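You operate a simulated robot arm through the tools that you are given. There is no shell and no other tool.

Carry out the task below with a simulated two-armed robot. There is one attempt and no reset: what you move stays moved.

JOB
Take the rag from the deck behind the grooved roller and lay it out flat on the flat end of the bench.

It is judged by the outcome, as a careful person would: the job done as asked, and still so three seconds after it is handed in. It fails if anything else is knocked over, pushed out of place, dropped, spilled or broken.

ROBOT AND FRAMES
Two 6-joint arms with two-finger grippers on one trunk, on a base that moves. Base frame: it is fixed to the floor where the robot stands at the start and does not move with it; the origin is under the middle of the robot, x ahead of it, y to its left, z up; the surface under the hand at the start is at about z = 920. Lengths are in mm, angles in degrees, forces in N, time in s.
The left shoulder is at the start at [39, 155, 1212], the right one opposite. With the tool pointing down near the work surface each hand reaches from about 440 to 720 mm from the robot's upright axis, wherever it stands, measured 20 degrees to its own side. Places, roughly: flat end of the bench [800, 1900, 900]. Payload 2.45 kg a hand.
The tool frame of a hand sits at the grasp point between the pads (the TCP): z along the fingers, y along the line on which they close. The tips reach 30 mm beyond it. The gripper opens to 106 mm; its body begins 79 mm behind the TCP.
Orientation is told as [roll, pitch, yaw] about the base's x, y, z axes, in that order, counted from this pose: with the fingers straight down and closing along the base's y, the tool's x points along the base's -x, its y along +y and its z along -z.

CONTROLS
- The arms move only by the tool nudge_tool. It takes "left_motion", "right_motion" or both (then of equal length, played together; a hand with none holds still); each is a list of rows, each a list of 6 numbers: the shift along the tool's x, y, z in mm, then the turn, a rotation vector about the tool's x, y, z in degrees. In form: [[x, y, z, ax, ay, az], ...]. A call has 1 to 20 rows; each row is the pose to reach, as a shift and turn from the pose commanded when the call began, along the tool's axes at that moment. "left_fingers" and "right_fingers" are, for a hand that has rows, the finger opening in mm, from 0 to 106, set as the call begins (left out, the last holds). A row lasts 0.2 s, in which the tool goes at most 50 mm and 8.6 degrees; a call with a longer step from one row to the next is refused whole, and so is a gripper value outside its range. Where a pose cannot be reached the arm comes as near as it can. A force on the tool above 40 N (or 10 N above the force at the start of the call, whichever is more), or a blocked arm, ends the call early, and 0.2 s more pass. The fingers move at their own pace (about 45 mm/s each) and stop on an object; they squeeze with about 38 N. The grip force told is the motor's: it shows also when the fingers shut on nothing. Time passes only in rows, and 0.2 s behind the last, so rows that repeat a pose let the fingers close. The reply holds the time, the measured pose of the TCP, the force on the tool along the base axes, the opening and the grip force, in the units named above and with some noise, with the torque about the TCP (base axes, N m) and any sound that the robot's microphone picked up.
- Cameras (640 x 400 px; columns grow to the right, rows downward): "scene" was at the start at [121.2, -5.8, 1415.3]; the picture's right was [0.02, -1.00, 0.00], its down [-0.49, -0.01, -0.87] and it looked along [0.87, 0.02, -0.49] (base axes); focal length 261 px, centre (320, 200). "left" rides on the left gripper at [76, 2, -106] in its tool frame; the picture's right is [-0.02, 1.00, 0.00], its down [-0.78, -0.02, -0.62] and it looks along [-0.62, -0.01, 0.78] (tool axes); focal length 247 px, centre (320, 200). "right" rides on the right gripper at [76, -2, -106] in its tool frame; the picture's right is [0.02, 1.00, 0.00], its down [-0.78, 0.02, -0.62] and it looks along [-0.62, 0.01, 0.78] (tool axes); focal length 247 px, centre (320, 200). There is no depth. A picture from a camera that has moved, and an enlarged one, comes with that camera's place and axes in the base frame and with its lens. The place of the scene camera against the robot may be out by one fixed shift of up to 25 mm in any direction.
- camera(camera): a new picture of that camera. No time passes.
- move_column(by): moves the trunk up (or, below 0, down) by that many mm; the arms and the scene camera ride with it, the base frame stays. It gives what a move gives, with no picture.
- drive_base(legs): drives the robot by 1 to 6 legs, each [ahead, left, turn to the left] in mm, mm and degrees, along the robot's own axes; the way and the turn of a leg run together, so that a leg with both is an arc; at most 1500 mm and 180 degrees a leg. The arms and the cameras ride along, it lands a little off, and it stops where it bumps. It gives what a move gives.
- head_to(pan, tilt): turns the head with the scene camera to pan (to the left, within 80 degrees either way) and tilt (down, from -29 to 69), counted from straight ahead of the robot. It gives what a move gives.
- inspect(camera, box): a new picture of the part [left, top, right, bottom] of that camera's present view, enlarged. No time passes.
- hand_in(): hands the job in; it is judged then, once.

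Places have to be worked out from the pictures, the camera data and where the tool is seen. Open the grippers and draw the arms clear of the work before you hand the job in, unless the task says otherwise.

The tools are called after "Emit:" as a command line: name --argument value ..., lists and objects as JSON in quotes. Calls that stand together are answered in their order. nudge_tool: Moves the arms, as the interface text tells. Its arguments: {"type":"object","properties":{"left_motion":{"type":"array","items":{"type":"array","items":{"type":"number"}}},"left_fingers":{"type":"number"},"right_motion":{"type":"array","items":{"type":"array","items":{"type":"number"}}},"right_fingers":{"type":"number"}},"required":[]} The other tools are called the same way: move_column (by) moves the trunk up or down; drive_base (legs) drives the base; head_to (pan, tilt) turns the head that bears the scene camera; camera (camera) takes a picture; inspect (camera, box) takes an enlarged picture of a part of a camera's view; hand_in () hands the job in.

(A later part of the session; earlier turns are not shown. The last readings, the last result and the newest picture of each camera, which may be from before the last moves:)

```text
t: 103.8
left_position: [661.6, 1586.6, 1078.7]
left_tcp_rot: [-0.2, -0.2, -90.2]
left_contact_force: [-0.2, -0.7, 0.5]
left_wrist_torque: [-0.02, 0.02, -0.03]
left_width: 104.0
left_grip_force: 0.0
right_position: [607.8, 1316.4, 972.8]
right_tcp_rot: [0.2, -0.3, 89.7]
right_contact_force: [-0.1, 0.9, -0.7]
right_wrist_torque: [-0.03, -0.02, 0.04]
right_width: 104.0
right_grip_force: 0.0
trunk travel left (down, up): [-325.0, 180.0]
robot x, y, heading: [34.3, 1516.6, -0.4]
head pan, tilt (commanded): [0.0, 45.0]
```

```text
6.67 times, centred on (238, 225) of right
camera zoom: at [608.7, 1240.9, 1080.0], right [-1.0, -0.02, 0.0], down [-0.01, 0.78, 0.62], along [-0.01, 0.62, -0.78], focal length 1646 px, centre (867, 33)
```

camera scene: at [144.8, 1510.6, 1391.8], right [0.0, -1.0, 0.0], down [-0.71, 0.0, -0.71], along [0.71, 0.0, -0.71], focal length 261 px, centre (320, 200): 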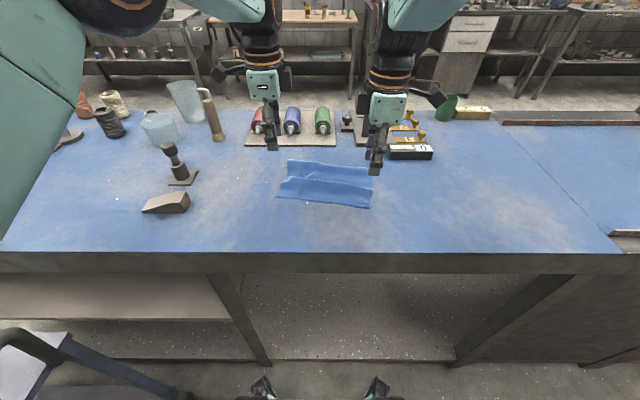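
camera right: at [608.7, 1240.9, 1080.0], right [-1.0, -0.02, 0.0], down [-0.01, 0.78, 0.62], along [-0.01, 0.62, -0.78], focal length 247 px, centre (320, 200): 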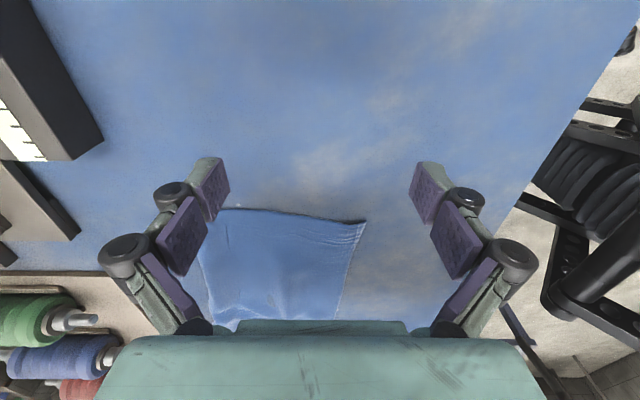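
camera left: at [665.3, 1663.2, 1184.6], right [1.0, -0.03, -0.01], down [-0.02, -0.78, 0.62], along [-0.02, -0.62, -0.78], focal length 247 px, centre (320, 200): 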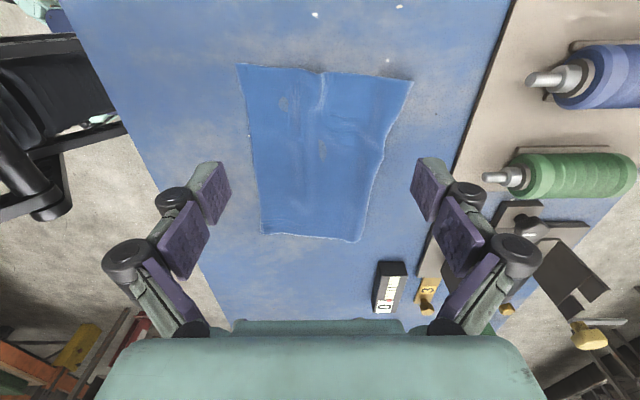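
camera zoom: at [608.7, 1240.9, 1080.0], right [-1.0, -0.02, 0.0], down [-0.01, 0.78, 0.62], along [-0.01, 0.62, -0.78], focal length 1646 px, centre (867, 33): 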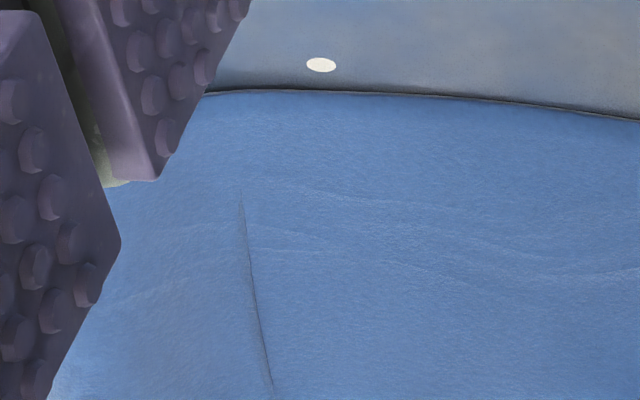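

The near-right corner looks like a single layer, just a little wavy. The far edge shows a bright rounded rim with a shadow, so it may be curled under. I'll bring the left camera low beside the far-left corner to check.

Emit:
nudge_tool --left_motion '[[30, 18, 0, 0, 0, 0], [60, 36, 0, 0, 0, 0], [94, 55, 0, 0, 0, 0], [94, 55, 30, 0, 0, 0], [94, 55, 60, 0, 0, 0], [94, 55, 90, 0, 0, 0], [94, 55, 90, 0, 0, 0]]' --left_fingers 60

Emit:
camera --camera "left"

Emit:
inspect --camera "left" --box '[230, 160, 390, 260]'

```text
t: 105.4
left_position: [711.7, 1681.8, 985.6]
left_tcp_rot: [-0.2, 0.0, -90.3]
left_contact_force: [0.1, -0.7, 0.2]
left_wrist_torque: [0.01, 0.01, 0.01]
left_width: 60.0
left_grip_force: 0.1
left hand out of reach, approached as far as the arm can: row 3, 4, 5, 6, 7
right_position: [607.2, 1316.4, 972.7]
right_tcp_rot: [0.3, -0.2, 89.7]
right_contact_force: [-0.9, -0.3, -0.2]
right_wrist_torque: [0.01, -0.03, 0.0]
right_width: 104.1
right_grip_force: 0.0
trunk travel left (down, up): [-325.0, 180.0]
robot x, y, heading: [29.1, 1518.3, -0.3]
head pan, tilt (commanded): [0.0, 45.0]
```

```text
taken
camera left: at [712.8, 1758.9, 1090.9], right [1.0, -0.03, 0.0], down [-0.02, -0.78, 0.62], along [-0.02, -0.62, -0.78], focal length 247 px, centre (320, 200)
```

left: 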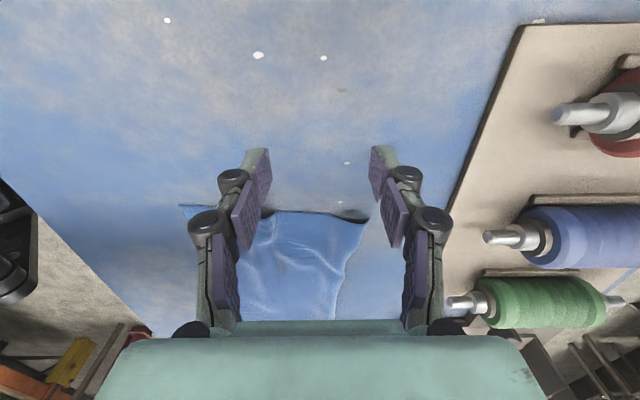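

```text
4.00 times, centred on (310, 210) of left
camera zoom: at [712.8, 1758.9, 1090.9], right [1.0, -0.03, 0.0], down [-0.02, -0.78, 0.62], along [-0.02, -0.62, -0.78], focal length 988 px, centre (360, 160)
```

zoom: 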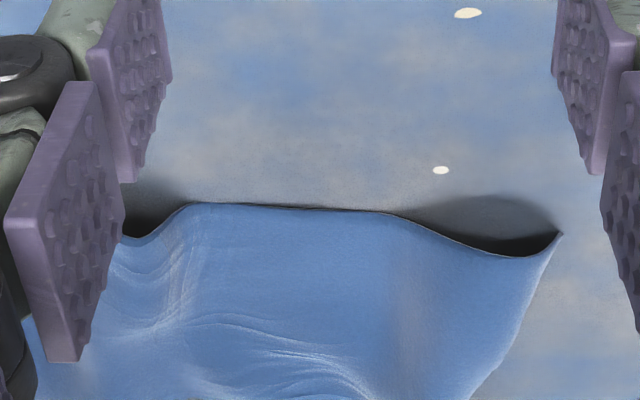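

The left edge shows two low humps, one mid-way and one near the far corner, but nothing tucked under. I'll flatten these by pressing on the very edges and drawing them outward. First raise both hands, close the fingers, and drive 70 mm ahead so the far edge is in reach.

Emit:
nudge_tool --left_motion '[[0, 0, -30, 0, 0, 0], [0, 0, -60, 0, 0, 0], [0, 0, -90, 0, 0, 0], [0, -20, -90, 0, 0, 0], [0, -40, -90, 0, 0, 0], [0, -40, -90, 0, 0, 0]]' --right_motion '[[0, 0, -30, 0, 0, 0], [0, 0, -60, 0, 0, 0], [0, 0, -100, 0, 0, 0], [-25, 0, -100, 0, 0, 0], [-50, 0, -100, 0, 0, 0], [-70, 0, -100, 0, 0, 0]]' --left_fingers 0 --right_fingers 0

Emit:
drive_base --legs '[[70, 0, 0.3]]'

Emit:
camera --camera "scene"

Emit:
camera --camera "left"

Emit:
camera --camera "right"

```text
t: 106.8
left_position: [704.6, 1681.5, 1074.0]
left_tcp_rot: [-0.3, 0.0, -90.4]
left_contact_force: [0.5, -0.2, -0.5]
left_wrist_torque: [0.0, 0.01, -0.01]
left_width: 0.0
left_grip_force: 28.5
left hand out of reach, approached as far as the arm can: row 3, 4, 5, 6
right_position: [612.6, 1383.7, 1071.9]
right_tcp_rot: [0.2, -0.2, 89.7]
right_contact_force: [0.0, -0.2, 0.1]
right_wrist_torque: [-0.03, 0.02, -0.01]
right_width: 0.1
right_grip_force: 15.0
trunk travel left (down, up): [-325.0, 180.0]
robot x, y, heading: [30.6, 1517.6, -0.2]
head pan, tilt (commanded): [0.0, 45.0]
```

```text
t: 108.0
left_position: [739.4, 1679.1, 1079.2]
left_tcp_rot: [0.6, 0.0, -90.3]
left_contact_force: [0.5, 0.4, -0.3]
left_wrist_torque: [0.03, -0.02, 0.02]
left_width: 0.0
left_grip_force: 29.0
right_position: [648.3, 1381.7, 1072.0]
right_tcp_rot: [0.3, -0.2, 89.8]
right_contact_force: [1.5, 0.1, -0.2]
right_wrist_torque: [0.04, 0.0, -0.03]
right_width: 0.0
right_grip_force: 28.8
trunk travel left (down, up): [-325.0, 180.0]
robot x, y, heading: [64.2, 1517.9, 0.1]
head pan, tilt (commanded): [0.0, 45.0]
stopped in leg 1: the robot was blocked; the commanded pose is now the measured one
```

```text
taken
camera scene: at [175.1, 1507.5, 1392.3], right [0.0, -1.0, 0.0], down [-0.7, 0.0, -0.71], along [0.71, 0.0, -0.7], focal length 261 px, centre (320, 200)
```

scene: 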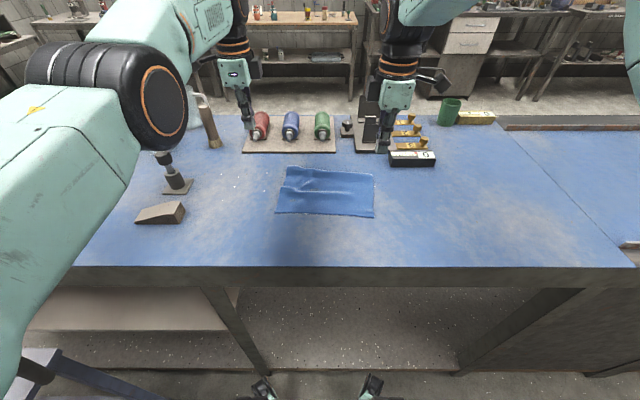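

```text
taken
camera left: at [739.8, 1757.8, 1185.0], right [1.0, -0.03, 0.01], down [-0.03, -0.78, 0.62], along [-0.01, -0.62, -0.78], focal length 247 px, centre (320, 200)
```

left: 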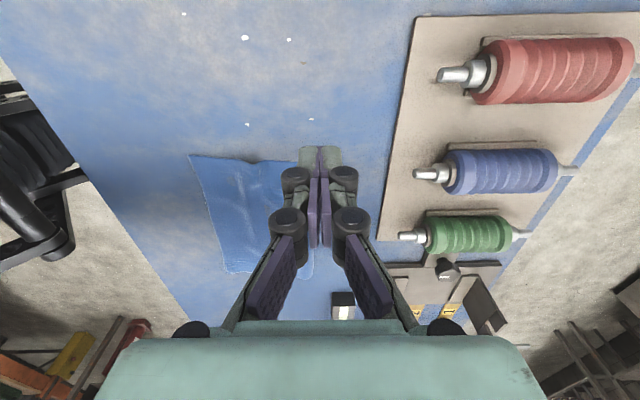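

```text
taken
camera right: at [650.1, 1306.2, 1179.1], right [-1.0, -0.02, 0.0], down [-0.01, 0.78, 0.62], along [-0.01, 0.62, -0.78], focal length 247 px, centre (320, 200)
```

right: 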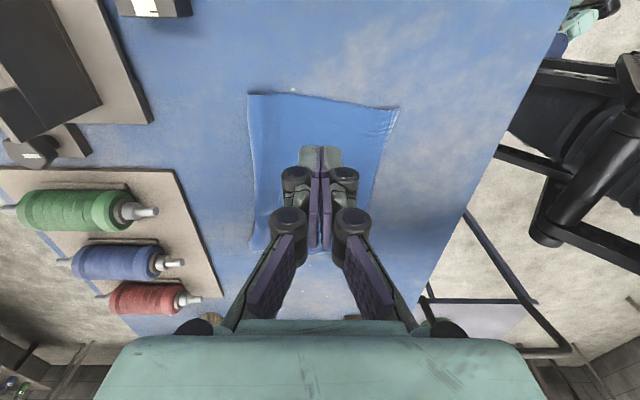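

The base stopped at x≈64 as blocked. I'll look down around the base to see what it met.

Emit:
head_to --pan 0 --tilt 69

Emit:
camera --camera "scene"

Emit:
head_to --pan 45 --tilt 60

Emit:
camera --camera "scene"

```text
t: 108.9
left_position: [747.3, 1684.5, 1073.5]
left_tcp_rot: [0.2, -0.2, -90.3]
left_contact_force: [0.9, 0.5, -0.8]
left_wrist_torque: [-0.02, 0.04, 0.02]
left_width: 0.1
left_grip_force: 29.1
right_position: [654.5, 1385.9, 1068.3]
right_tcp_rot: [0.7, -0.1, 89.8]
right_contact_force: [1.1, 0.6, -0.7]
right_wrist_torque: [-0.01, 0.1, 0.0]
right_width: 0.2
right_grip_force: 28.6
trunk travel left (down, up): [-325.0, 180.0]
robot x, y, heading: [65.6, 1512.5, -0.3]
head pan, tilt (commanded): [0.0, 68.8]
```

```text
taken
camera scene: at [159.4, 1511.4, 1362.4], right [0.0, -1.0, 0.0], down [-0.93, 0.0, -0.36], along [0.36, 0.0, -0.93], focal length 261 px, centre (320, 200)
```

scene: 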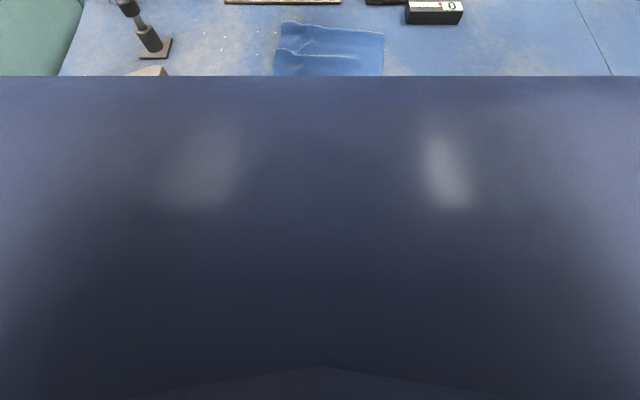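

```text
t: 110.0
left_position: [744.4, 1681.7, 1077.1]
left_tcp_rot: [0.4, -0.1, -90.2]
left_contact_force: [1.0, 0.7, -0.5]
left_wrist_torque: [0.02, 0.04, 0.0]
left_width: 0.0
left_grip_force: 28.1
right_position: [653.7, 1384.4, 1070.7]
right_tcp_rot: [0.4, 0.0, 89.8]
right_contact_force: [0.0, 0.0, 0.1]
right_wrist_torque: [0.02, 0.04, 0.01]
right_width: 0.0
right_grip_force: 28.9
trunk travel left (down, up): [-325.0, 180.0]
robot x, y, heading: [62.9, 1517.8, -0.1]
head pan, tilt (commanded): [45.0, 60.0]
```

```text
taken
camera scene: at [147.8, 1557.3, 1372.1], right [0.7, -0.71, 0.0], down [-0.62, -0.61, -0.5], along [0.35, 0.35, -0.87], focal length 261 px, centre (320, 200)
```

scene: 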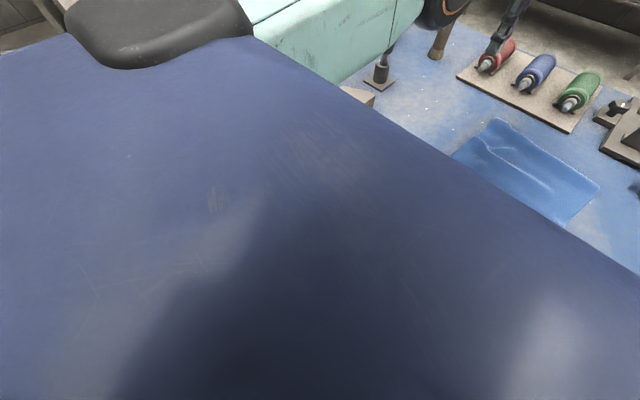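

The base's feet evidently met the bench's lower rail, so I won't go further that way. Instead I'll back off 80 mm and draw the near edge toward me with both hands, which should pull the low humps flat.

Emit:
drive_base --legs '[[-80, 0, 0]]'

Emit:
head_to --pan 0 --tilt 45

Emit:
nudge_tool --left_motion '[[-20, -20, 0, 0, 0, 0], [-40, -40, 0, 0, 0, 0], [-60, -60, 0, 0, 0, 0], [-82, -80, 0, 0, 0, 0], [-82, -80, 0, 0, 0, 0]]' --right_motion '[[-12, 0, 0, 0, 0, 0], [-24, 0, 0, 0, 0, 0], [-24, 0, 0, 0, 0, 0], [-24, 0, 0, 0, 0, 0], [-24, 0, 0, 0, 0, 0]]'

Emit:
camera --camera "scene"

Emit:
camera --camera "left"

Emit:
camera --camera "right"

```text
t: 111.0
left_position: [729.3, 1683.4, 1074.9]
left_tcp_rot: [0.0, -0.2, -90.2]
left_contact_force: [1.4, 0.1, -0.3]
left_wrist_torque: [0.0, 0.0, -0.01]
left_width: 0.0
left_grip_force: 28.2
right_position: [638.5, 1384.1, 1070.6]
right_tcp_rot: [0.2, -0.1, 89.8]
right_contact_force: [0.2, -0.3, 0.7]
right_wrist_torque: [-0.02, 0.03, -0.01]
right_width: 0.0
right_grip_force: 28.5
trunk travel left (down, up): [-325.0, 180.0]
robot x, y, heading: [54.3, 1516.3, -0.3]
head pan, tilt (commanded): [45.0, 60.0]
stopped in leg 1: the robot was blocked; the commanded pose is now the measured one
```

```text
t: 112.1
left_position: [731.6, 1683.4, 1073.9]
left_tcp_rot: [-0.1, -0.1, -90.1]
left_contact_force: [0.6, -0.4, 0.0]
left_wrist_torque: [0.01, 0.02, 0.01]
left_width: 0.0
left_grip_force: 29.4
right_position: [639.7, 1385.3, 1070.0]
right_tcp_rot: [0.5, -0.1, 89.8]
right_contact_force: [0.8, 0.7, -0.7]
right_wrist_torque: [-0.03, 0.03, 0.0]
right_width: 0.2
right_grip_force: 28.7
trunk travel left (down, up): [-325.0, 180.0]
robot x, y, heading: [55.7, 1517.0, -0.4]
head pan, tilt (commanded): [0.0, 45.0]
```

```text
t: 113.3
left_position: [719.2, 1624.1, 1086.6]
left_tcp_rot: [-0.1, -0.1, -90.2]
left_contact_force: [-0.4, -0.4, 0.3]
left_wrist_torque: [-0.02, -0.01, 0.0]
left_width: 0.0
left_grip_force: 29.1
left hand out of reach, approached as far as the arm can: row 1, 2, 3, 4, 5
right_position: [638.2, 1409.5, 1070.4]
right_tcp_rot: [0.4, -0.1, 89.8]
right_contact_force: [0.6, 0.2, 0.3]
right_wrist_torque: [-0.02, 0.0, 0.02]
right_width: 0.0
right_grip_force: 28.8
trunk travel left (down, up): [-325.0, 180.0]
robot x, y, heading: [54.5, 1519.1, -0.3]
head pan, tilt (commanded): [0.0, 45.0]
```

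```text
taken
camera scene: at [168.8, 1511.5, 1391.6], right [0.0, -1.0, 0.0], down [-0.71, 0.0, -0.71], along [0.71, 0.0, -0.71], focal length 261 px, centre (320, 200)
```

scene: 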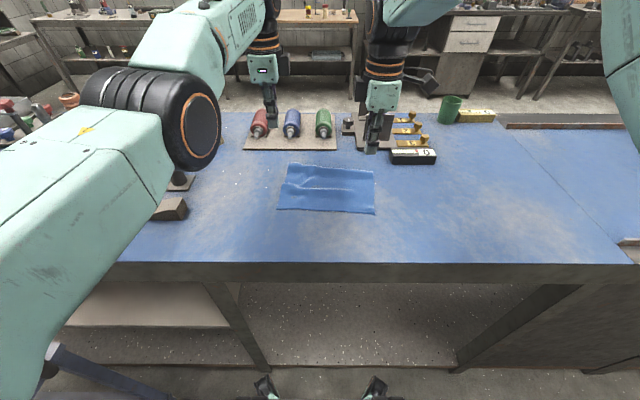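

```text
taken
camera left: at [720.3, 1701.7, 1191.9], right [1.0, -0.03, 0.0], down [-0.02, -0.78, 0.62], along [-0.02, -0.62, -0.78], focal length 247 px, centre (320, 200)
```

left: 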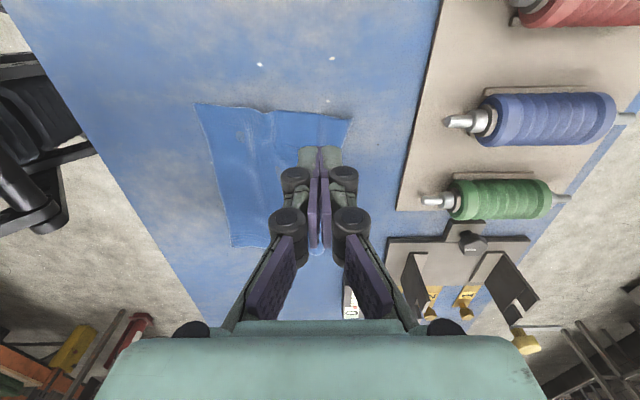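

```text
taken
camera right: at [639.3, 1333.4, 1177.6], right [-1.0, -0.02, 0.01], down [-0.01, 0.78, 0.62], along [-0.02, 0.62, -0.78], focal length 247 px, centre (320, 200)
```

right: 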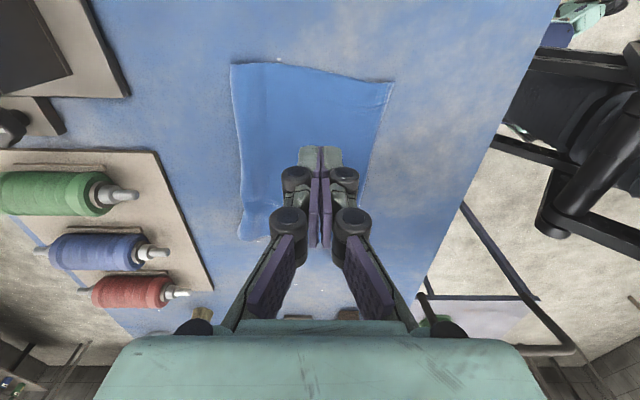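

The base is blocked going back too, so something else is in contact, perhaps the left arm's elbow now that it's stretched out. I'll look closely at the elbow and the items beneath it.

Emit:
inspect --camera "scene" --box '[0, 80, 288, 260]'

Emit:
head_to --pan 40 --tilt 40

Emit:
camera --camera "scene"

Emit:
head_to --pan -40 --tilt 40

Emit:
camera --camera "scene"

```text
2.22 times, centred on (144, 170) of scene
camera zoom: at [168.8, 1511.5, 1391.6], right [0.0, -1.0, 0.0], down [-0.71, 0.0, -0.71], along [0.71, 0.0, -0.71], focal length 580 px, centre (711, 267)
```

zoom: 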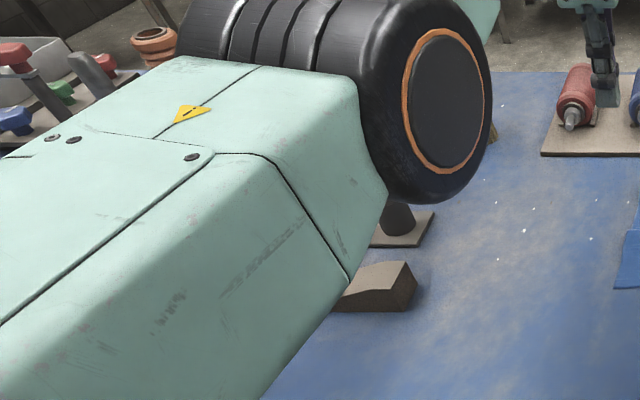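

```text
t: 114.4
left_position: [716.9, 1623.2, 1087.9]
left_tcp_rot: [0.1, 0.0, -90.2]
left_contact_force: [0.1, -0.1, 0.1]
left_wrist_torque: [0.04, 0.0, 0.0]
left_width: 0.0
left_grip_force: 28.7
right_position: [634.5, 1407.5, 1072.5]
right_tcp_rot: [0.2, -0.2, 89.9]
right_contact_force: [-0.7, -0.3, 0.1]
right_wrist_torque: [0.04, -0.01, 0.02]
right_width: 0.2
right_grip_force: 28.2
trunk travel left (down, up): [-325.0, 180.0]
robot x, y, heading: [52.4, 1514.1, -0.2]
head pan, tilt (commanded): [40.0, 40.0]
```

```text
taken
camera scene: at [149.0, 1563.3, 1399.3], right [0.64, -0.77, 0.0], down [-0.49, -0.41, -0.77], along [0.59, 0.49, -0.64], focal length 261 px, centre (320, 200)
```

scene: 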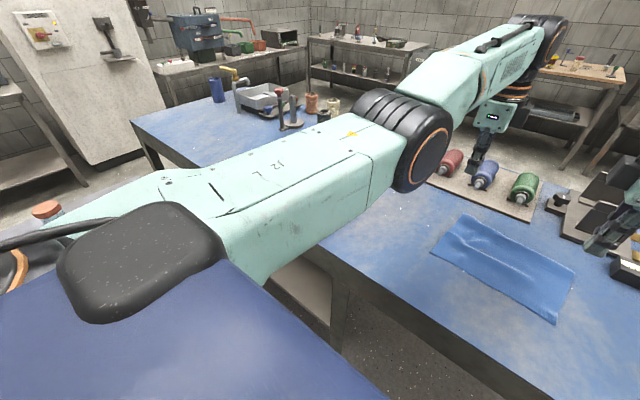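

```text
t: 115.9
left_position: [718.6, 1623.3, 1087.3]
left_tcp_rot: [-0.1, -0.1, -90.2]
left_contact_force: [0.5, -0.9, 0.2]
left_wrist_torque: [0.03, -0.01, 0.01]
left_width: 0.0
left_grip_force: 28.2
right_position: [636.7, 1407.5, 1070.7]
right_tcp_rot: [0.3, -0.3, 89.8]
right_contact_force: [-0.4, 0.4, -0.7]
right_wrist_torque: [0.02, 0.05, 0.02]
right_width: 0.0
right_grip_force: 28.9
trunk travel left (down, up): [-325.0, 180.0]
robot x, y, heading: [53.2, 1519.1, 0.1]
head pan, tilt (commanded): [-40.0, 40.0]
```

```text
taken
camera scene: at [151.5, 1455.3, 1399.0], right [-0.64, -0.77, 0.0], down [-0.49, 0.41, -0.77], along [0.59, -0.49, -0.64], focal length 261 px, centre (320, 200)
```

scene: 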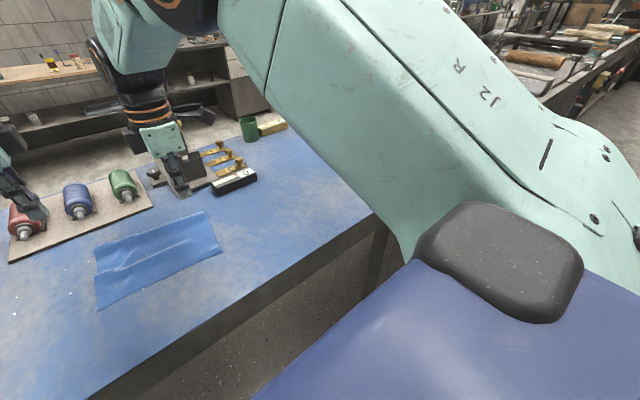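

Nothing is touching the items, and the elbow is well above them. The left arm seems to be near a stretched-out singular pose, which probably upset the drive as well. I'll draw the left hand back in toward me by small steps.

Emit:
nudge_tool --left_motion '[[0, -8, 0, 0, 0, 0], [0, -16, 0, 0, 0, 0], [0, -24, 0, 0, 0, 0], [0, -32, 0, 0, 0, 0], [0, -40, 0, 0, 0, 0], [0, -40, 0, 0, 0, 0]]'

```text
t: 117.3
left_position: [718.0, 1621.5, 1088.7]
left_tcp_rot: [0.0, 0.0, -90.1]
left_contact_force: [-0.1, -0.5, -0.6]
left_wrist_torque: [-0.02, -0.01, -0.03]
left_width: 0.0
left_grip_force: 28.5
left hand out of reach, approached as far as the arm can: row 1, 2, 3, 4, 5, 6
right_position: [636.6, 1407.1, 1070.2]
right_tcp_rot: [0.2, -0.2, 89.8]
right_contact_force: [-0.4, 0.3, -0.1]
right_wrist_torque: [0.0, 0.0, -0.01]
right_width: 0.2
right_grip_force: 28.0
trunk travel left (down, up): [-325.0, 180.0]
robot x, y, heading: [54.6, 1516.4, -0.1]
head pan, tilt (commanded): [-40.0, 40.0]
```

The left arm didn't move inward. I'll try moving it up instead, to break out of the straight pose.

Emit:
nudge_tool --left_motion '[[0, 0, -15, 0, 0, 0], [0, 0, -30, 0, 0, 0], [0, 0, -45, 0, 0, 0], [0, 0, -60, 0, 0, 0], [0, 0, -60, 0, 0, 0]]'

```text
t: 118.5
left_position: [710.2, 1622.1, 1141.9]
left_tcp_rot: [0.1, -0.1, -90.1]
left_contact_force: [0.5, -0.9, 0.3]
left_wrist_torque: [-0.01, 0.01, 0.01]
left_width: 0.0
left_grip_force: 28.7
left hand out of reach, approached as far as the arm can: row 2, 3, 4, 5
right_position: [636.6, 1407.9, 1070.6]
right_tcp_rot: [0.3, -0.2, 89.8]
right_contact_force: [0.9, -0.4, 0.1]
right_wrist_torque: [-0.04, -0.05, 0.0]
right_width: 0.0
right_grip_force: 28.9
trunk travel left (down, up): [-325.0, 180.0]
robot x, y, heading: [56.4, 1518.8, -0.1]
head pan, tilt (commanded): [-40.0, 40.0]
```

It slid along its reach limit. Moving downward should bend the elbow the right way; I'll go down 100 mm (still well above the table) while drawing in.

Emit:
nudge_tool --left_motion '[[0, 0, 20, 0, 0, 0], [0, 0, 40, 0, 0, 0], [0, 0, 60, 0, 0, 0], [0, -5, 80, 0, 0, 0], [0, -12, 100, 0, 0, 0], [0, -22, 110, 0, 0, 0], [0, -34, 110, 0, 0, 0], [0, -46, 110, 0, 0, 0], [0, -46, 110, 0, 0, 0]]'

```text
t: 120.5
left_position: [722.6, 1617.6, 1045.6]
left_tcp_rot: [-0.1, -0.1, -90.1]
left_contact_force: [0.1, 0.1, 0.1]
left_wrist_torque: [-0.01, 0.0, -0.03]
left_width: 0.0
left_grip_force: 28.3
left hand out of reach, approached as far as the arm can: row 2, 3, 4, 5, 6, 7, 8, 9
right_position: [636.6, 1407.3, 1072.2]
right_tcp_rot: [0.3, -0.2, 89.8]
right_contact_force: [-0.9, -0.1, -0.3]
right_wrist_torque: [-0.01, 0.04, 0.01]
right_width: 0.0
right_grip_force: 29.0
trunk travel left (down, up): [-325.0, 180.0]
robot x, y, heading: [52.9, 1516.8, -0.2]
head pan, tilt (commanded): [-40.0, 40.0]
```

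It still only slides along its limit. I'll test a sideways move, to find how the arm can come free.

Emit:
nudge_tool --left_motion '[[0, 0, 0, 0, 0, 4], [0, 0, 0, 0, 0, 8], [0, 0, 0, 0, 0, 12], [0, 0, 0, 0, 0, 12]]'

Emit:
nudge_tool --left_motion '[[-15, 0, 0, 0, 0, 0], [-30, 0, 0, 0, 0, 0], [-45, 0, 0, 0, 0, 0], [-45, 0, 0, 0, 0, 0]]'

Emit:
head_to --pan 25 --tilt 20

Emit:
camera --camera "scene"

```text
t: 121.5
left_position: [723.4, 1616.0, 1045.3]
left_tcp_rot: [0.1, -0.1, -102.3]
left_contact_force: [0.2, -0.4, 0.2]
left_wrist_torque: [0.05, 0.02, 0.03]
left_width: 0.0
left_grip_force: 28.5
right_position: [637.2, 1408.5, 1069.8]
right_tcp_rot: [0.2, -0.2, 89.8]
right_contact_force: [0.1, 0.4, -0.3]
right_wrist_torque: [-0.01, 0.03, 0.02]
right_width: 0.0
right_grip_force: 29.1
trunk travel left (down, up): [-325.0, 180.0]
robot x, y, heading: [54.8, 1516.1, -0.0]
head pan, tilt (commanded): [-40.0, 40.0]
```

```text
t: 122.5
left_position: [712.6, 1571.1, 1046.3]
left_tcp_rot: [0.1, -0.2, -102.2]
left_contact_force: [0.2, -0.4, 0.3]
left_wrist_torque: [0.02, 0.03, 0.0]
left_width: 0.0
left_grip_force: 29.0
left hand out of reach, approached as far as the arm can: row 3, 4
right_position: [637.4, 1407.7, 1070.6]
right_tcp_rot: [0.3, -0.2, 89.8]
right_contact_force: [0.3, 0.3, -0.5]
right_wrist_torque: [-0.02, 0.01, -0.02]
right_width: 0.1
right_grip_force: 29.2
trunk travel left (down, up): [-325.0, 180.0]
robot x, y, heading: [52.9, 1514.9, -0.2]
head pan, tilt (commanded): [-40.0, 40.0]
```

```text
t: 123.9
left_position: [710.8, 1571.5, 1044.9]
left_tcp_rot: [0.1, -0.1, -102.2]
left_contact_force: [-0.1, 0.9, 0.4]
left_wrist_torque: [-0.02, -0.03, 0.0]
left_width: 0.0
left_grip_force: 28.2
right_position: [635.2, 1407.8, 1070.9]
right_tcp_rot: [0.2, -0.2, 89.8]
right_contact_force: [-0.6, -0.1, -0.5]
right_wrist_torque: [0.0, -0.03, -0.03]
right_width: 0.0
right_grip_force: 28.8
trunk travel left (down, up): [-325.0, 180.0]
robot x, y, heading: [56.0, 1514.1, -0.2]
head pan, tilt (commanded): [25.0, 20.0]
```

```text
taken
camera scene: at [170.0, 1548.8, 1430.5], right [0.42, -0.91, 0.0], down [-0.31, -0.14, -0.94], along [0.85, 0.39, -0.34], focal length 261 px, centre (320, 200)
```

scene: 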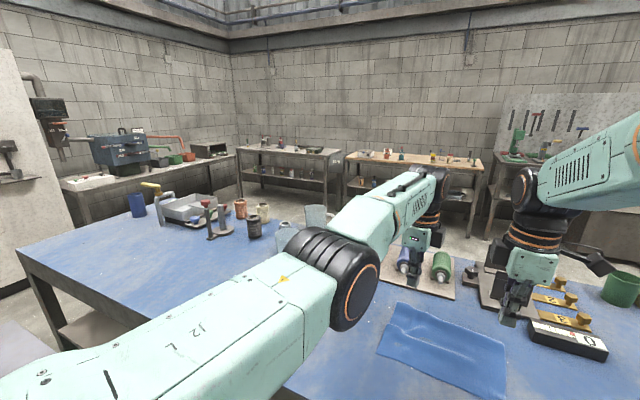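

The arm is nearly straight. I'll try bending the elbow by leaning the fingertips toward me while drawing the hand in, which asks the elbow to rotate the right way.

Emit:
nudge_tool --left_motion '[[0, -12, 0, 2.5, 0, 0], [0, -24, 0, 5, 0, 0], [0, -36, 0, 7.5, 0, 0], [0, -48, 0, 10, 0, 0], [0, -60, 0, 12.5, 0, 0], [0, -72, 0, 15, 0, 0], [0, -84, 0, 17.5, 0, 0], [0, -96, 0, 20, 0, 0], [0, -108, 0, 20, 0, 0], [0, -120, 0, 20, 0, 0], [0, -120, 0, 20, 0, 0]]'

```text
t: 126.3
left_position: [634.8, 1589.9, 1072.8]
left_tcp_rot: [-20.5, 0.0, -102.3]
left_contact_force: [-1.5, -0.7, -0.1]
left_wrist_torque: [0.01, 0.02, -0.01]
left_width: 0.0
left_grip_force: 28.4
left hand out of reach, approached as far as the arm can: row 2, 3, 4, 5, 6, 7, 8, 9, 10, 11
right_position: [637.0, 1407.2, 1070.8]
right_tcp_rot: [0.3, -0.2, 89.8]
right_contact_force: [1.1, -0.8, -0.4]
right_wrist_torque: [0.01, -0.04, -0.01]
right_width: 0.0
right_grip_force: 28.6
trunk travel left (down, up): [-325.0, 180.0]
robot x, y, heading: [56.9, 1517.3, -0.6]
head pan, tilt (commanded): [25.0, 20.0]
```

The wrist is still at full stretch: the elbow isn't bending by itself. I'll try to bring it over the straight point: reach outward and up first, then sweep downward while reaching outward, and only then draw in.

Emit:
nudge_tool --left_motion '[[0, 9, -14, -2.5, 0, 0], [0, 18, -28, -5, 0, 0], [0, 27, -42, -7.5, 0, 0], [0, 36, -56, -10, 0, 0], [0, 45, -70, -12.5, 0, 0], [0, 54, -84, -15, 0, 0], [0, 63, -98, -17.5, 0, 0], [0, 74, -115, -20, 0, 0], [0, 84, -134, -20, 0, 0], [0, 84, -134, -20, 0, 0]]'

Emit:
nudge_tool --left_motion '[[0, 20, 0, 0, 0, 0], [0, 40, 10, 0, 0, 0], [0, 50, 30, 0, 0, 0], [0, 50, 50, 0, 0, 0], [0, 50, 70, 0, 0, 0], [0, 50, 90, 0, 0, 0], [0, 50, 110, 0, 0, 0], [0, 50, 130, 0, 0, 0], [0, 50, 150, 0, 0, 0], [0, 30, 150, 0, 0, 0], [0, 10, 150, 0, 0, 0], [0, -10, 150, 0, 0, 0], [0, -30, 150, 0, 0, 0], [0, -50, 150, 0, 0, 0], [0, -50, 150, 0, 0, 0]]'

```text
t: 128.5
left_position: [700.5, 1588.8, 1147.7]
left_tcp_rot: [0.1, 0.0, -102.2]
left_contact_force: [0.2, 0.2, -0.8]
left_wrist_torque: [0.0, -0.01, -0.02]
left_width: 0.0
left_grip_force: 28.4
left hand out of reach, approached as far as the arm can: row 2, 3, 4, 5, 6, 7, 8, 9, 10
right_position: [636.0, 1407.8, 1071.3]
right_tcp_rot: [0.3, -0.3, 89.8]
right_contact_force: [-0.2, 0.8, 0.2]
right_wrist_torque: [0.02, -0.02, 0.03]
right_width: 0.0
right_grip_force: 28.9
trunk travel left (down, up): [-325.0, 180.0]
robot x, y, heading: [53.9, 1517.5, -0.5]
head pan, tilt (commanded): [25.0, 20.0]
```

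```text
t: 131.7
left_position: [653.7, 1603.0, 997.7]
left_tcp_rot: [0.2, -0.1, -102.2]
left_contact_force: [-0.7, -0.8, 0.0]
left_wrist_torque: [0.0, -0.01, 0.02]
left_width: 0.0
left_grip_force: 28.9
left hand out of reach, approached as far as the arm can: row 1, 2, 3, 4, 5, 6, 7, 8, 9, 10
right_position: [636.0, 1408.2, 1071.3]
right_tcp_rot: [0.3, -0.2, 89.8]
right_contact_force: [0.1, 0.3, 0.4]
right_wrist_torque: [0.05, -0.03, -0.02]
right_width: 0.1
right_grip_force: 28.6
trunk travel left (down, up): [-325.0, 180.0]
robot x, y, heading: [58.6, 1518.6, -0.3]
head pan, tilt (commanded): [25.0, 20.0]
```

That worked: the left arm bends normally again, at (654, 1603, 998). I'll restore its yaw and raise it, then back the base away 70 mm.

Emit:
nudge_tool --left_motion '[[0, -5, -15, 0, 0, -4], [0, -10, -30, 0, 0, -8], [0, -15, -50, 0, 0, -12], [0, -20, -70, 0, 0, -12], [0, -20, -70, 0, 0, -12]]'

Emit:
drive_base --legs '[[-70, 0, 0.3]]'

Emit:
head_to --pan 0 --tilt 45

Emit:
camera --camera "scene"

Emit:
camera --camera "left"

Emit:
camera --camera "right"

```text
t: 132.9
left_position: [632.3, 1607.5, 1069.2]
left_tcp_rot: [0.1, -0.1, -90.2]
left_contact_force: [0.7, 1.3, 0.8]
left_wrist_torque: [-0.03, -0.02, 0.0]
left_width: 0.1
left_grip_force: 28.9
right_position: [635.5, 1408.2, 1071.5]
right_tcp_rot: [0.2, -0.2, 89.8]
right_contact_force: [-0.6, -0.8, -0.7]
right_wrist_torque: [-0.01, 0.01, -0.02]
right_width: 0.0
right_grip_force: 28.5
trunk travel left (down, up): [-325.0, 180.0]
robot x, y, heading: [55.5, 1516.2, -0.2]
head pan, tilt (commanded): [25.0, 20.0]
```

```text
t: 134.4
left_position: [567.6, 1609.4, 1068.7]
left_tcp_rot: [-0.1, 0.1, -89.9]
left_contact_force: [0.8, -0.7, 0.1]
left_wrist_torque: [0.05, -0.01, 0.01]
left_width: 0.2
left_grip_force: 28.5
right_position: [569.9, 1408.6, 1069.3]
right_tcp_rot: [0.3, -0.2, 90.0]
right_contact_force: [0.5, -0.7, 0.2]
right_wrist_torque: [0.05, 0.0, 0.01]
right_width: 0.0
right_grip_force: 28.7
trunk travel left (down, up): [-325.0, 180.0]
robot x, y, heading: [-18.9, 1517.4, 0.4]
head pan, tilt (commanded): [25.0, 20.0]
```

```text
t: 135.3
left_position: [563.4, 1613.1, 1068.4]
left_tcp_rot: [0.1, -0.2, -89.9]
left_contact_force: [0.3, 0.1, 0.3]
left_wrist_torque: [-0.04, -0.03, 0.0]
left_width: 0.1
left_grip_force: 28.3
right_position: [568.5, 1412.5, 1071.9]
right_tcp_rot: [0.2, -0.1, 90.1]
right_contact_force: [0.3, 0.3, 1.3]
right_wrist_torque: [0.0, 0.01, 0.0]
right_width: 0.0
right_grip_force: 28.9
trunk travel left (down, up): [-325.0, 180.0]
robot x, y, heading: [-17.7, 1515.6, 0.5]
head pan, tilt (commanded): [0.0, 45.0]
```

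```text
taken
camera scene: at [94.9, 1512.3, 1392.0], right [0.01, -1.0, 0.0], down [-0.71, -0.01, -0.71], along [0.71, 0.0, -0.71], focal length 261 px, centre (320, 200)
```

scene: 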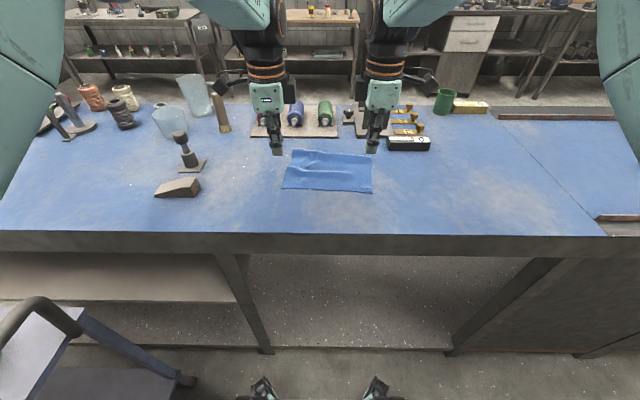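

```text
taken
camera left: at [565.2, 1690.0, 1173.8], right [1.0, -0.02, 0.0], down [-0.02, -0.78, 0.62], along [-0.01, -0.62, -0.78], focal length 247 px, centre (320, 200)
```

left: 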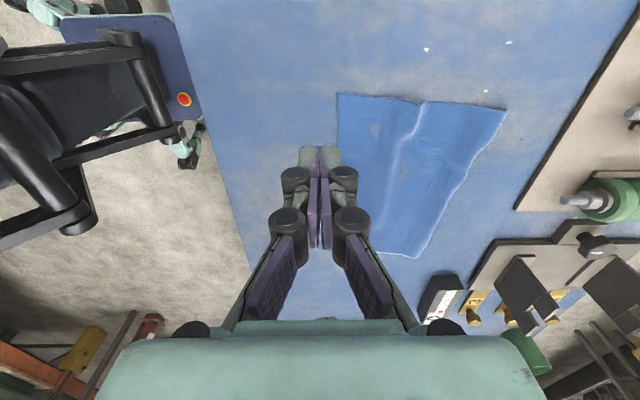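

```text
taken
camera right: at [570.5, 1336.8, 1178.7], right [-1.0, -0.02, 0.0], down [-0.02, 0.78, 0.62], along [-0.02, 0.62, -0.78], focal length 247 px, centre (320, 200)
```

right: 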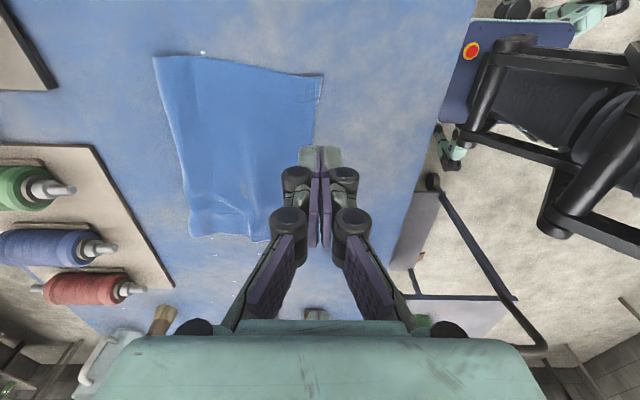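

All objects are where they were, and the rag is unchanged. Its near edge runs from (582, 1621) to (565, 1389). I'll set the closed fingertips of both hands on the near corners.

Emit:
nudge_tool --left_motion '[[-6, 25, 0, 0, 0, 0], [-6, 25, 40, 0, 0, 0], [-6, 25, 80, 0, 0, 0], [-6, 25, 105, 0, 0, 0], [-6, 25, 111, 0, 0, 0], [-6, 25, 111, 0, 0, 0]]' --right_motion '[[6, -5, 0, 0, 0, 0], [6, -5, 40, 0, 0, 0], [6, -5, 80, 0, 0, 0], [6, -5, 105, 0, 0, 0], [6, -5, 111, 0, 0, 0], [6, -5, 111, 0, 0, 0]]' --left_fingers 0 --right_fingers 0

Emit:
inspect --camera "left" --box '[240, 80, 432, 200]'

Emit:
inspect --camera "right" --box '[210, 80, 402, 200]'

```text
t: 136.7
left_position: [589.6, 1604.3, 955.6]
left_tcp_rot: [0.1, -0.1, -89.9]
left_contact_force: [-0.4, 0.4, -0.4]
left_wrist_torque: [0.03, 0.0, -0.06]
left_width: 0.3
left_grip_force: 28.8
right_position: [572.9, 1406.0, 959.1]
right_tcp_rot: [0.2, -0.3, 90.2]
right_contact_force: [0.5, -0.1, 0.2]
right_wrist_torque: [0.01, -0.02, 0.03]
right_width: 0.0
right_grip_force: 28.6
trunk travel left (down, up): [-325.0, 180.0]
robot x, y, heading: [-15.8, 1523.2, 0.5]
head pan, tilt (commanded): [0.0, 45.0]
```

```text
3.33 times, centred on (336, 140) of left
camera zoom: at [590.1, 1682.0, 1061.7], right [1.0, -0.02, 0.0], down [-0.02, -0.78, 0.62], along [-0.01, -0.62, -0.78], focal length 823 px, centre (267, 400)
```

zoom: 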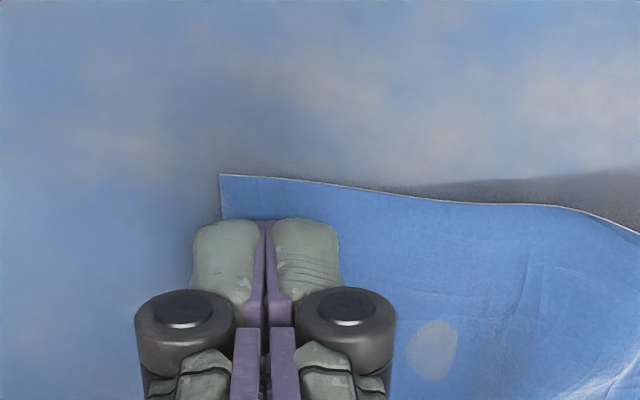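

```text
3.33 times, centred on (306, 140) of right
camera zoom: at [575.7, 1329.5, 1065.5], right [-1.0, -0.02, 0.0], down [-0.02, 0.78, 0.62], along [-0.02, 0.62, -0.78], focal length 823 px, centre (367, 400)
```

zoom: 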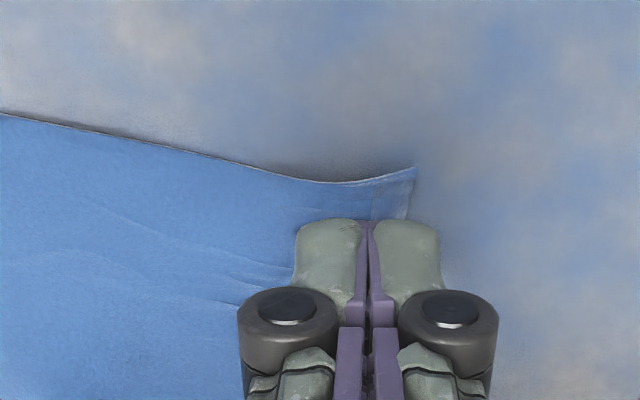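

The tips sit right above the two near corners. Lowering gently to press.

Emit:
nudge_tool --left_motion '[[0, 0, 3, 0, 0, 0], [0, 0, 5, 0, 0, 0], [0, 0, 6, 0, 0, 0], [0, 0, 7, 0, 0, 0], [0, 0, 8, 0, 0, 0], [0, 0, 8, 0, 0, 0]]' --right_motion '[[0, 0, 3, 0, 0, 0], [0, 0, 5, 0, 0, 0], [0, 0, 7, 0, 0, 0], [0, 0, 8, 0, 0, 0], [0, 0, 9, 0, 0, 0], [0, 0, 9, 0, 0, 0]]'

```text
t: 138.1
left_position: [589.7, 1604.3, 948.7]
left_tcp_rot: [0.1, 0.0, -89.9]
left_contact_force: [-0.4, 0.7, 5.0]
left_wrist_torque: [0.06, 0.02, -0.03]
left_width: 0.0
left_grip_force: 28.7
right_position: [572.5, 1404.2, 951.2]
right_tcp_rot: [0.2, -0.2, 90.1]
right_contact_force: [0.0, -0.1, 0.5]
right_wrist_torque: [0.01, 0.01, -0.03]
right_width: 0.0
right_grip_force: 28.5
trunk travel left (down, up): [-325.0, 180.0]
robot x, y, heading: [-14.6, 1515.3, 0.3]
head pan, tilt (commanded): [0.0, 45.0]
```

Left touches with 5 N; the right only just. I'll press slightly more and draw the near corners toward me, left 22 mm and right 36 mm.

Emit:
nudge_tool --left_motion '[[0, 0, 0.5, 0, 0, 0], [0, 0, 1, 0, 0, 0], [0, -3, 1, 0, 0, 0], [0, -6, 1, 0, 0, 0], [0, -9, 1, 0, 0, 0], [0, -12, 1, 0, 0, 0], [0, -15, 1, 0, 0, 0], [0, -18, 1, 0, 0, 0], [0, -20, 1, 0, 0, 0], [0, -22, 1, 0, 0, 0], [0, -22, 1, 0, 0, 0]]' --right_motion '[[0, 0, 1.2, 0, 0, 0], [0, 0, 2.5, 0, 0, 0], [0, 4, 2.5, 0, 0, 0], [0, 9, 2.5, 0, 0, 0], [0, 14, 2.5, 0, 0, 0], [0, 19, 2.5, 0, 0, 0], [0, 24, 2.5, 0, 0, 0], [0, 28, 2.5, 0, 0, 0], [0, 32, 2.5, 0, 0, 0], [0, 36, 2.5, 0, 0, 0], [0, 36, 2.5, 0, 0, 0]]'

Emit:
camera --camera "scene"

Emit:
inspect --camera "scene" --box '[248, 130, 408, 230]'

Emit:
camera --camera "left"

Emit:
camera --camera "right"

```text
t: 140.5
left_position: [566.0, 1604.6, 949.5]
left_tcp_rot: [0.3, 0.0, -89.9]
left_contact_force: [1.9, 0.6, 13.6]
left_wrist_torque: [0.0, -0.09, 0.0]
left_width: 0.0
left_grip_force: 28.4
right_position: [537.7, 1406.6, 948.6]
right_tcp_rot: [0.1, -0.2, 90.1]
right_contact_force: [0.1, -0.2, 7.1]
right_wrist_torque: [0.02, -0.06, 0.0]
right_width: 0.0
right_grip_force: 28.7
trunk travel left (down, up): [-325.0, 180.0]
robot x, y, heading: [-19.9, 1517.6, 0.4]
head pan, tilt (commanded): [0.0, 45.0]
```

```text
taken
camera scene: at [93.7, 1510.0, 1392.1], right [0.0, -1.0, 0.0], down [-0.71, 0.0, -0.71], along [0.71, 0.0, -0.71], focal length 261 px, centre (320, 200)
```

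scene: 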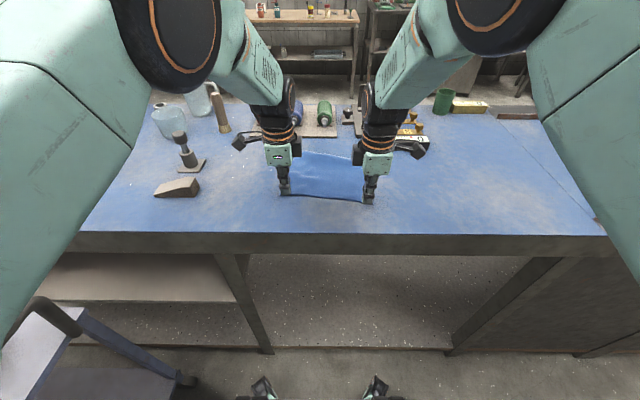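

```text
4.00 times, centred on (328, 180) of scene
camera zoom: at [93.7, 1510.0, 1392.1], right [0.0, -1.0, 0.0], down [-0.71, 0.0, -0.71], along [0.71, 0.0, -0.71], focal length 1044 px, centre (288, 280)
```

zoom: 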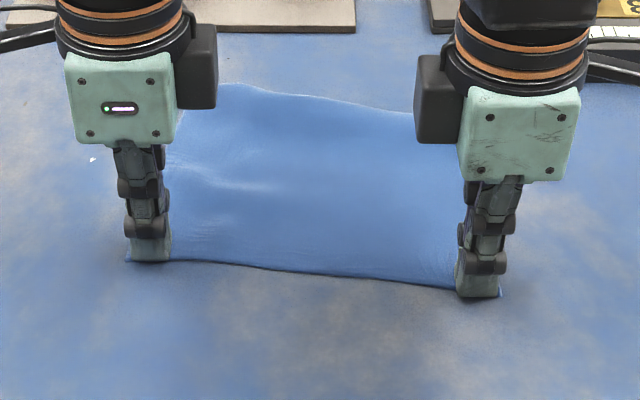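

```text
taken
camera left: at [567.5, 1681.8, 1054.8], right [1.0, -0.02, 0.0], down [-0.02, -0.78, 0.62], along [-0.01, -0.62, -0.78], focal length 247 px, centre (320, 200)
```

left: 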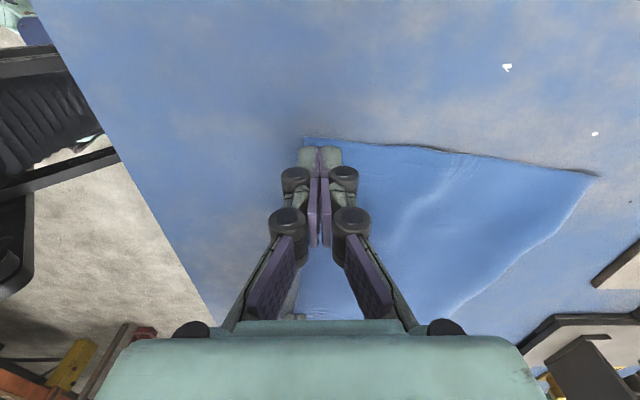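

```text
taken
camera right: at [538.9, 1330.7, 1056.2], right [-1.0, -0.02, 0.0], down [-0.02, 0.78, 0.62], along [-0.02, 0.62, -0.78], focal length 247 px, centre (320, 200)
```

right: 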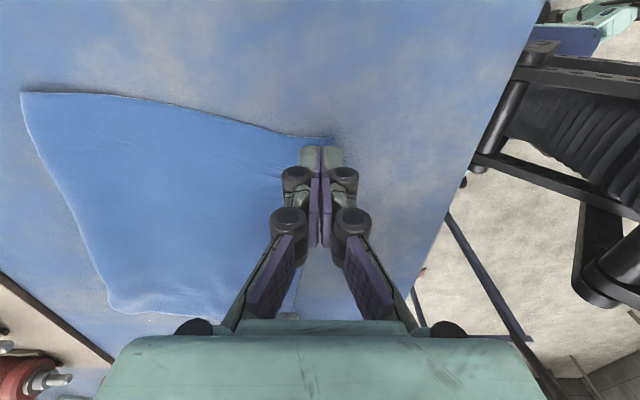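

The left side has flattened well. I'll lift both hands straight up and measure again.

Emit:
nudge_tool --left_motion '[[0, 0, -10, 0, 0, 0], [0, 0, -40, 0, 0, 0], [0, 0, -80, 0, 0, 0], [0, 0, -120, 0, 0, 0], [0, 0, -120, 0, 0, 0]]' --right_motion '[[0, 0, -10, 0, 0, 0], [0, 0, -40, 0, 0, 0], [0, 0, -80, 0, 0, 0], [0, 0, -120, 0, 0, 0], [0, 0, -120, 0, 0, 0]]'

Emit:
camera --camera "left"

Emit:
camera --camera "right"

Emit:
inspect --camera "scene" --box '[264, 135, 392, 215]'

```text
t: 141.7
left_position: [570.6, 1606.9, 1067.7]
left_tcp_rot: [0.0, 0.0, -89.8]
left_contact_force: [-0.9, -0.7, 0.3]
left_wrist_torque: [-0.01, -0.04, 0.04]
left_width: 0.0
left_grip_force: 28.2
right_position: [540.4, 1405.5, 1069.0]
right_tcp_rot: [0.2, -0.2, 90.1]
right_contact_force: [0.8, -0.4, 0.4]
right_wrist_torque: [0.0, 0.01, 0.0]
right_width: 0.0
right_grip_force: 28.5
trunk travel left (down, up): [-325.0, 180.0]
robot x, y, heading: [-15.3, 1516.6, 0.3]
head pan, tilt (commanded): [0.0, 45.0]
```

```text
taken
camera left: at [570.6, 1683.4, 1173.8], right [1.0, -0.02, 0.0], down [-0.02, -0.78, 0.62], along [-0.01, -0.62, -0.78], focal length 247 px, centre (320, 200)
```

left: 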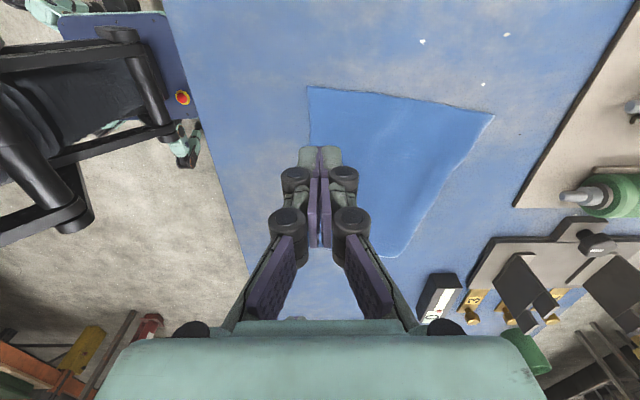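

```text
taken
camera right: at [542.4, 1328.7, 1176.4], right [-1.0, -0.02, 0.01], down [-0.02, 0.78, 0.62], along [-0.02, 0.62, -0.78], focal length 247 px, centre (320, 200)
```

right: 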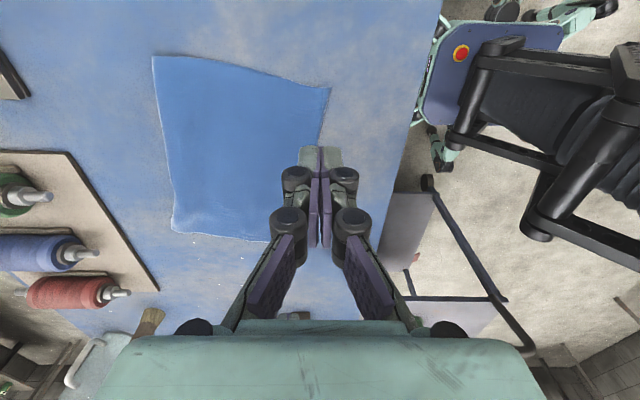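

```text
5.00 times, centred on (328, 175) of scene
camera zoom: at [96.2, 1510.2, 1391.7], right [0.0, -1.0, 0.0], down [-0.71, 0.0, -0.71], along [0.71, 0.0, -0.71], focal length 1304 px, centre (280, 325)
```

zoom: 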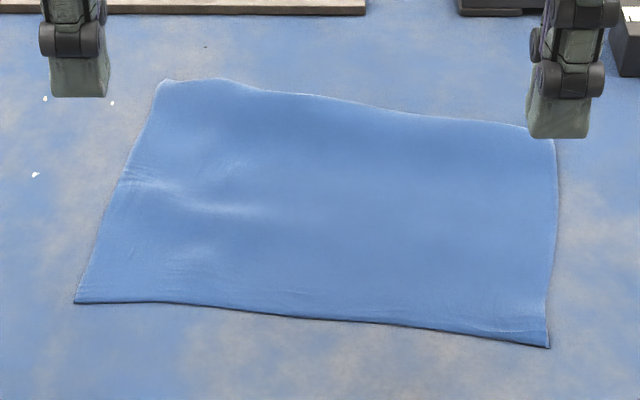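

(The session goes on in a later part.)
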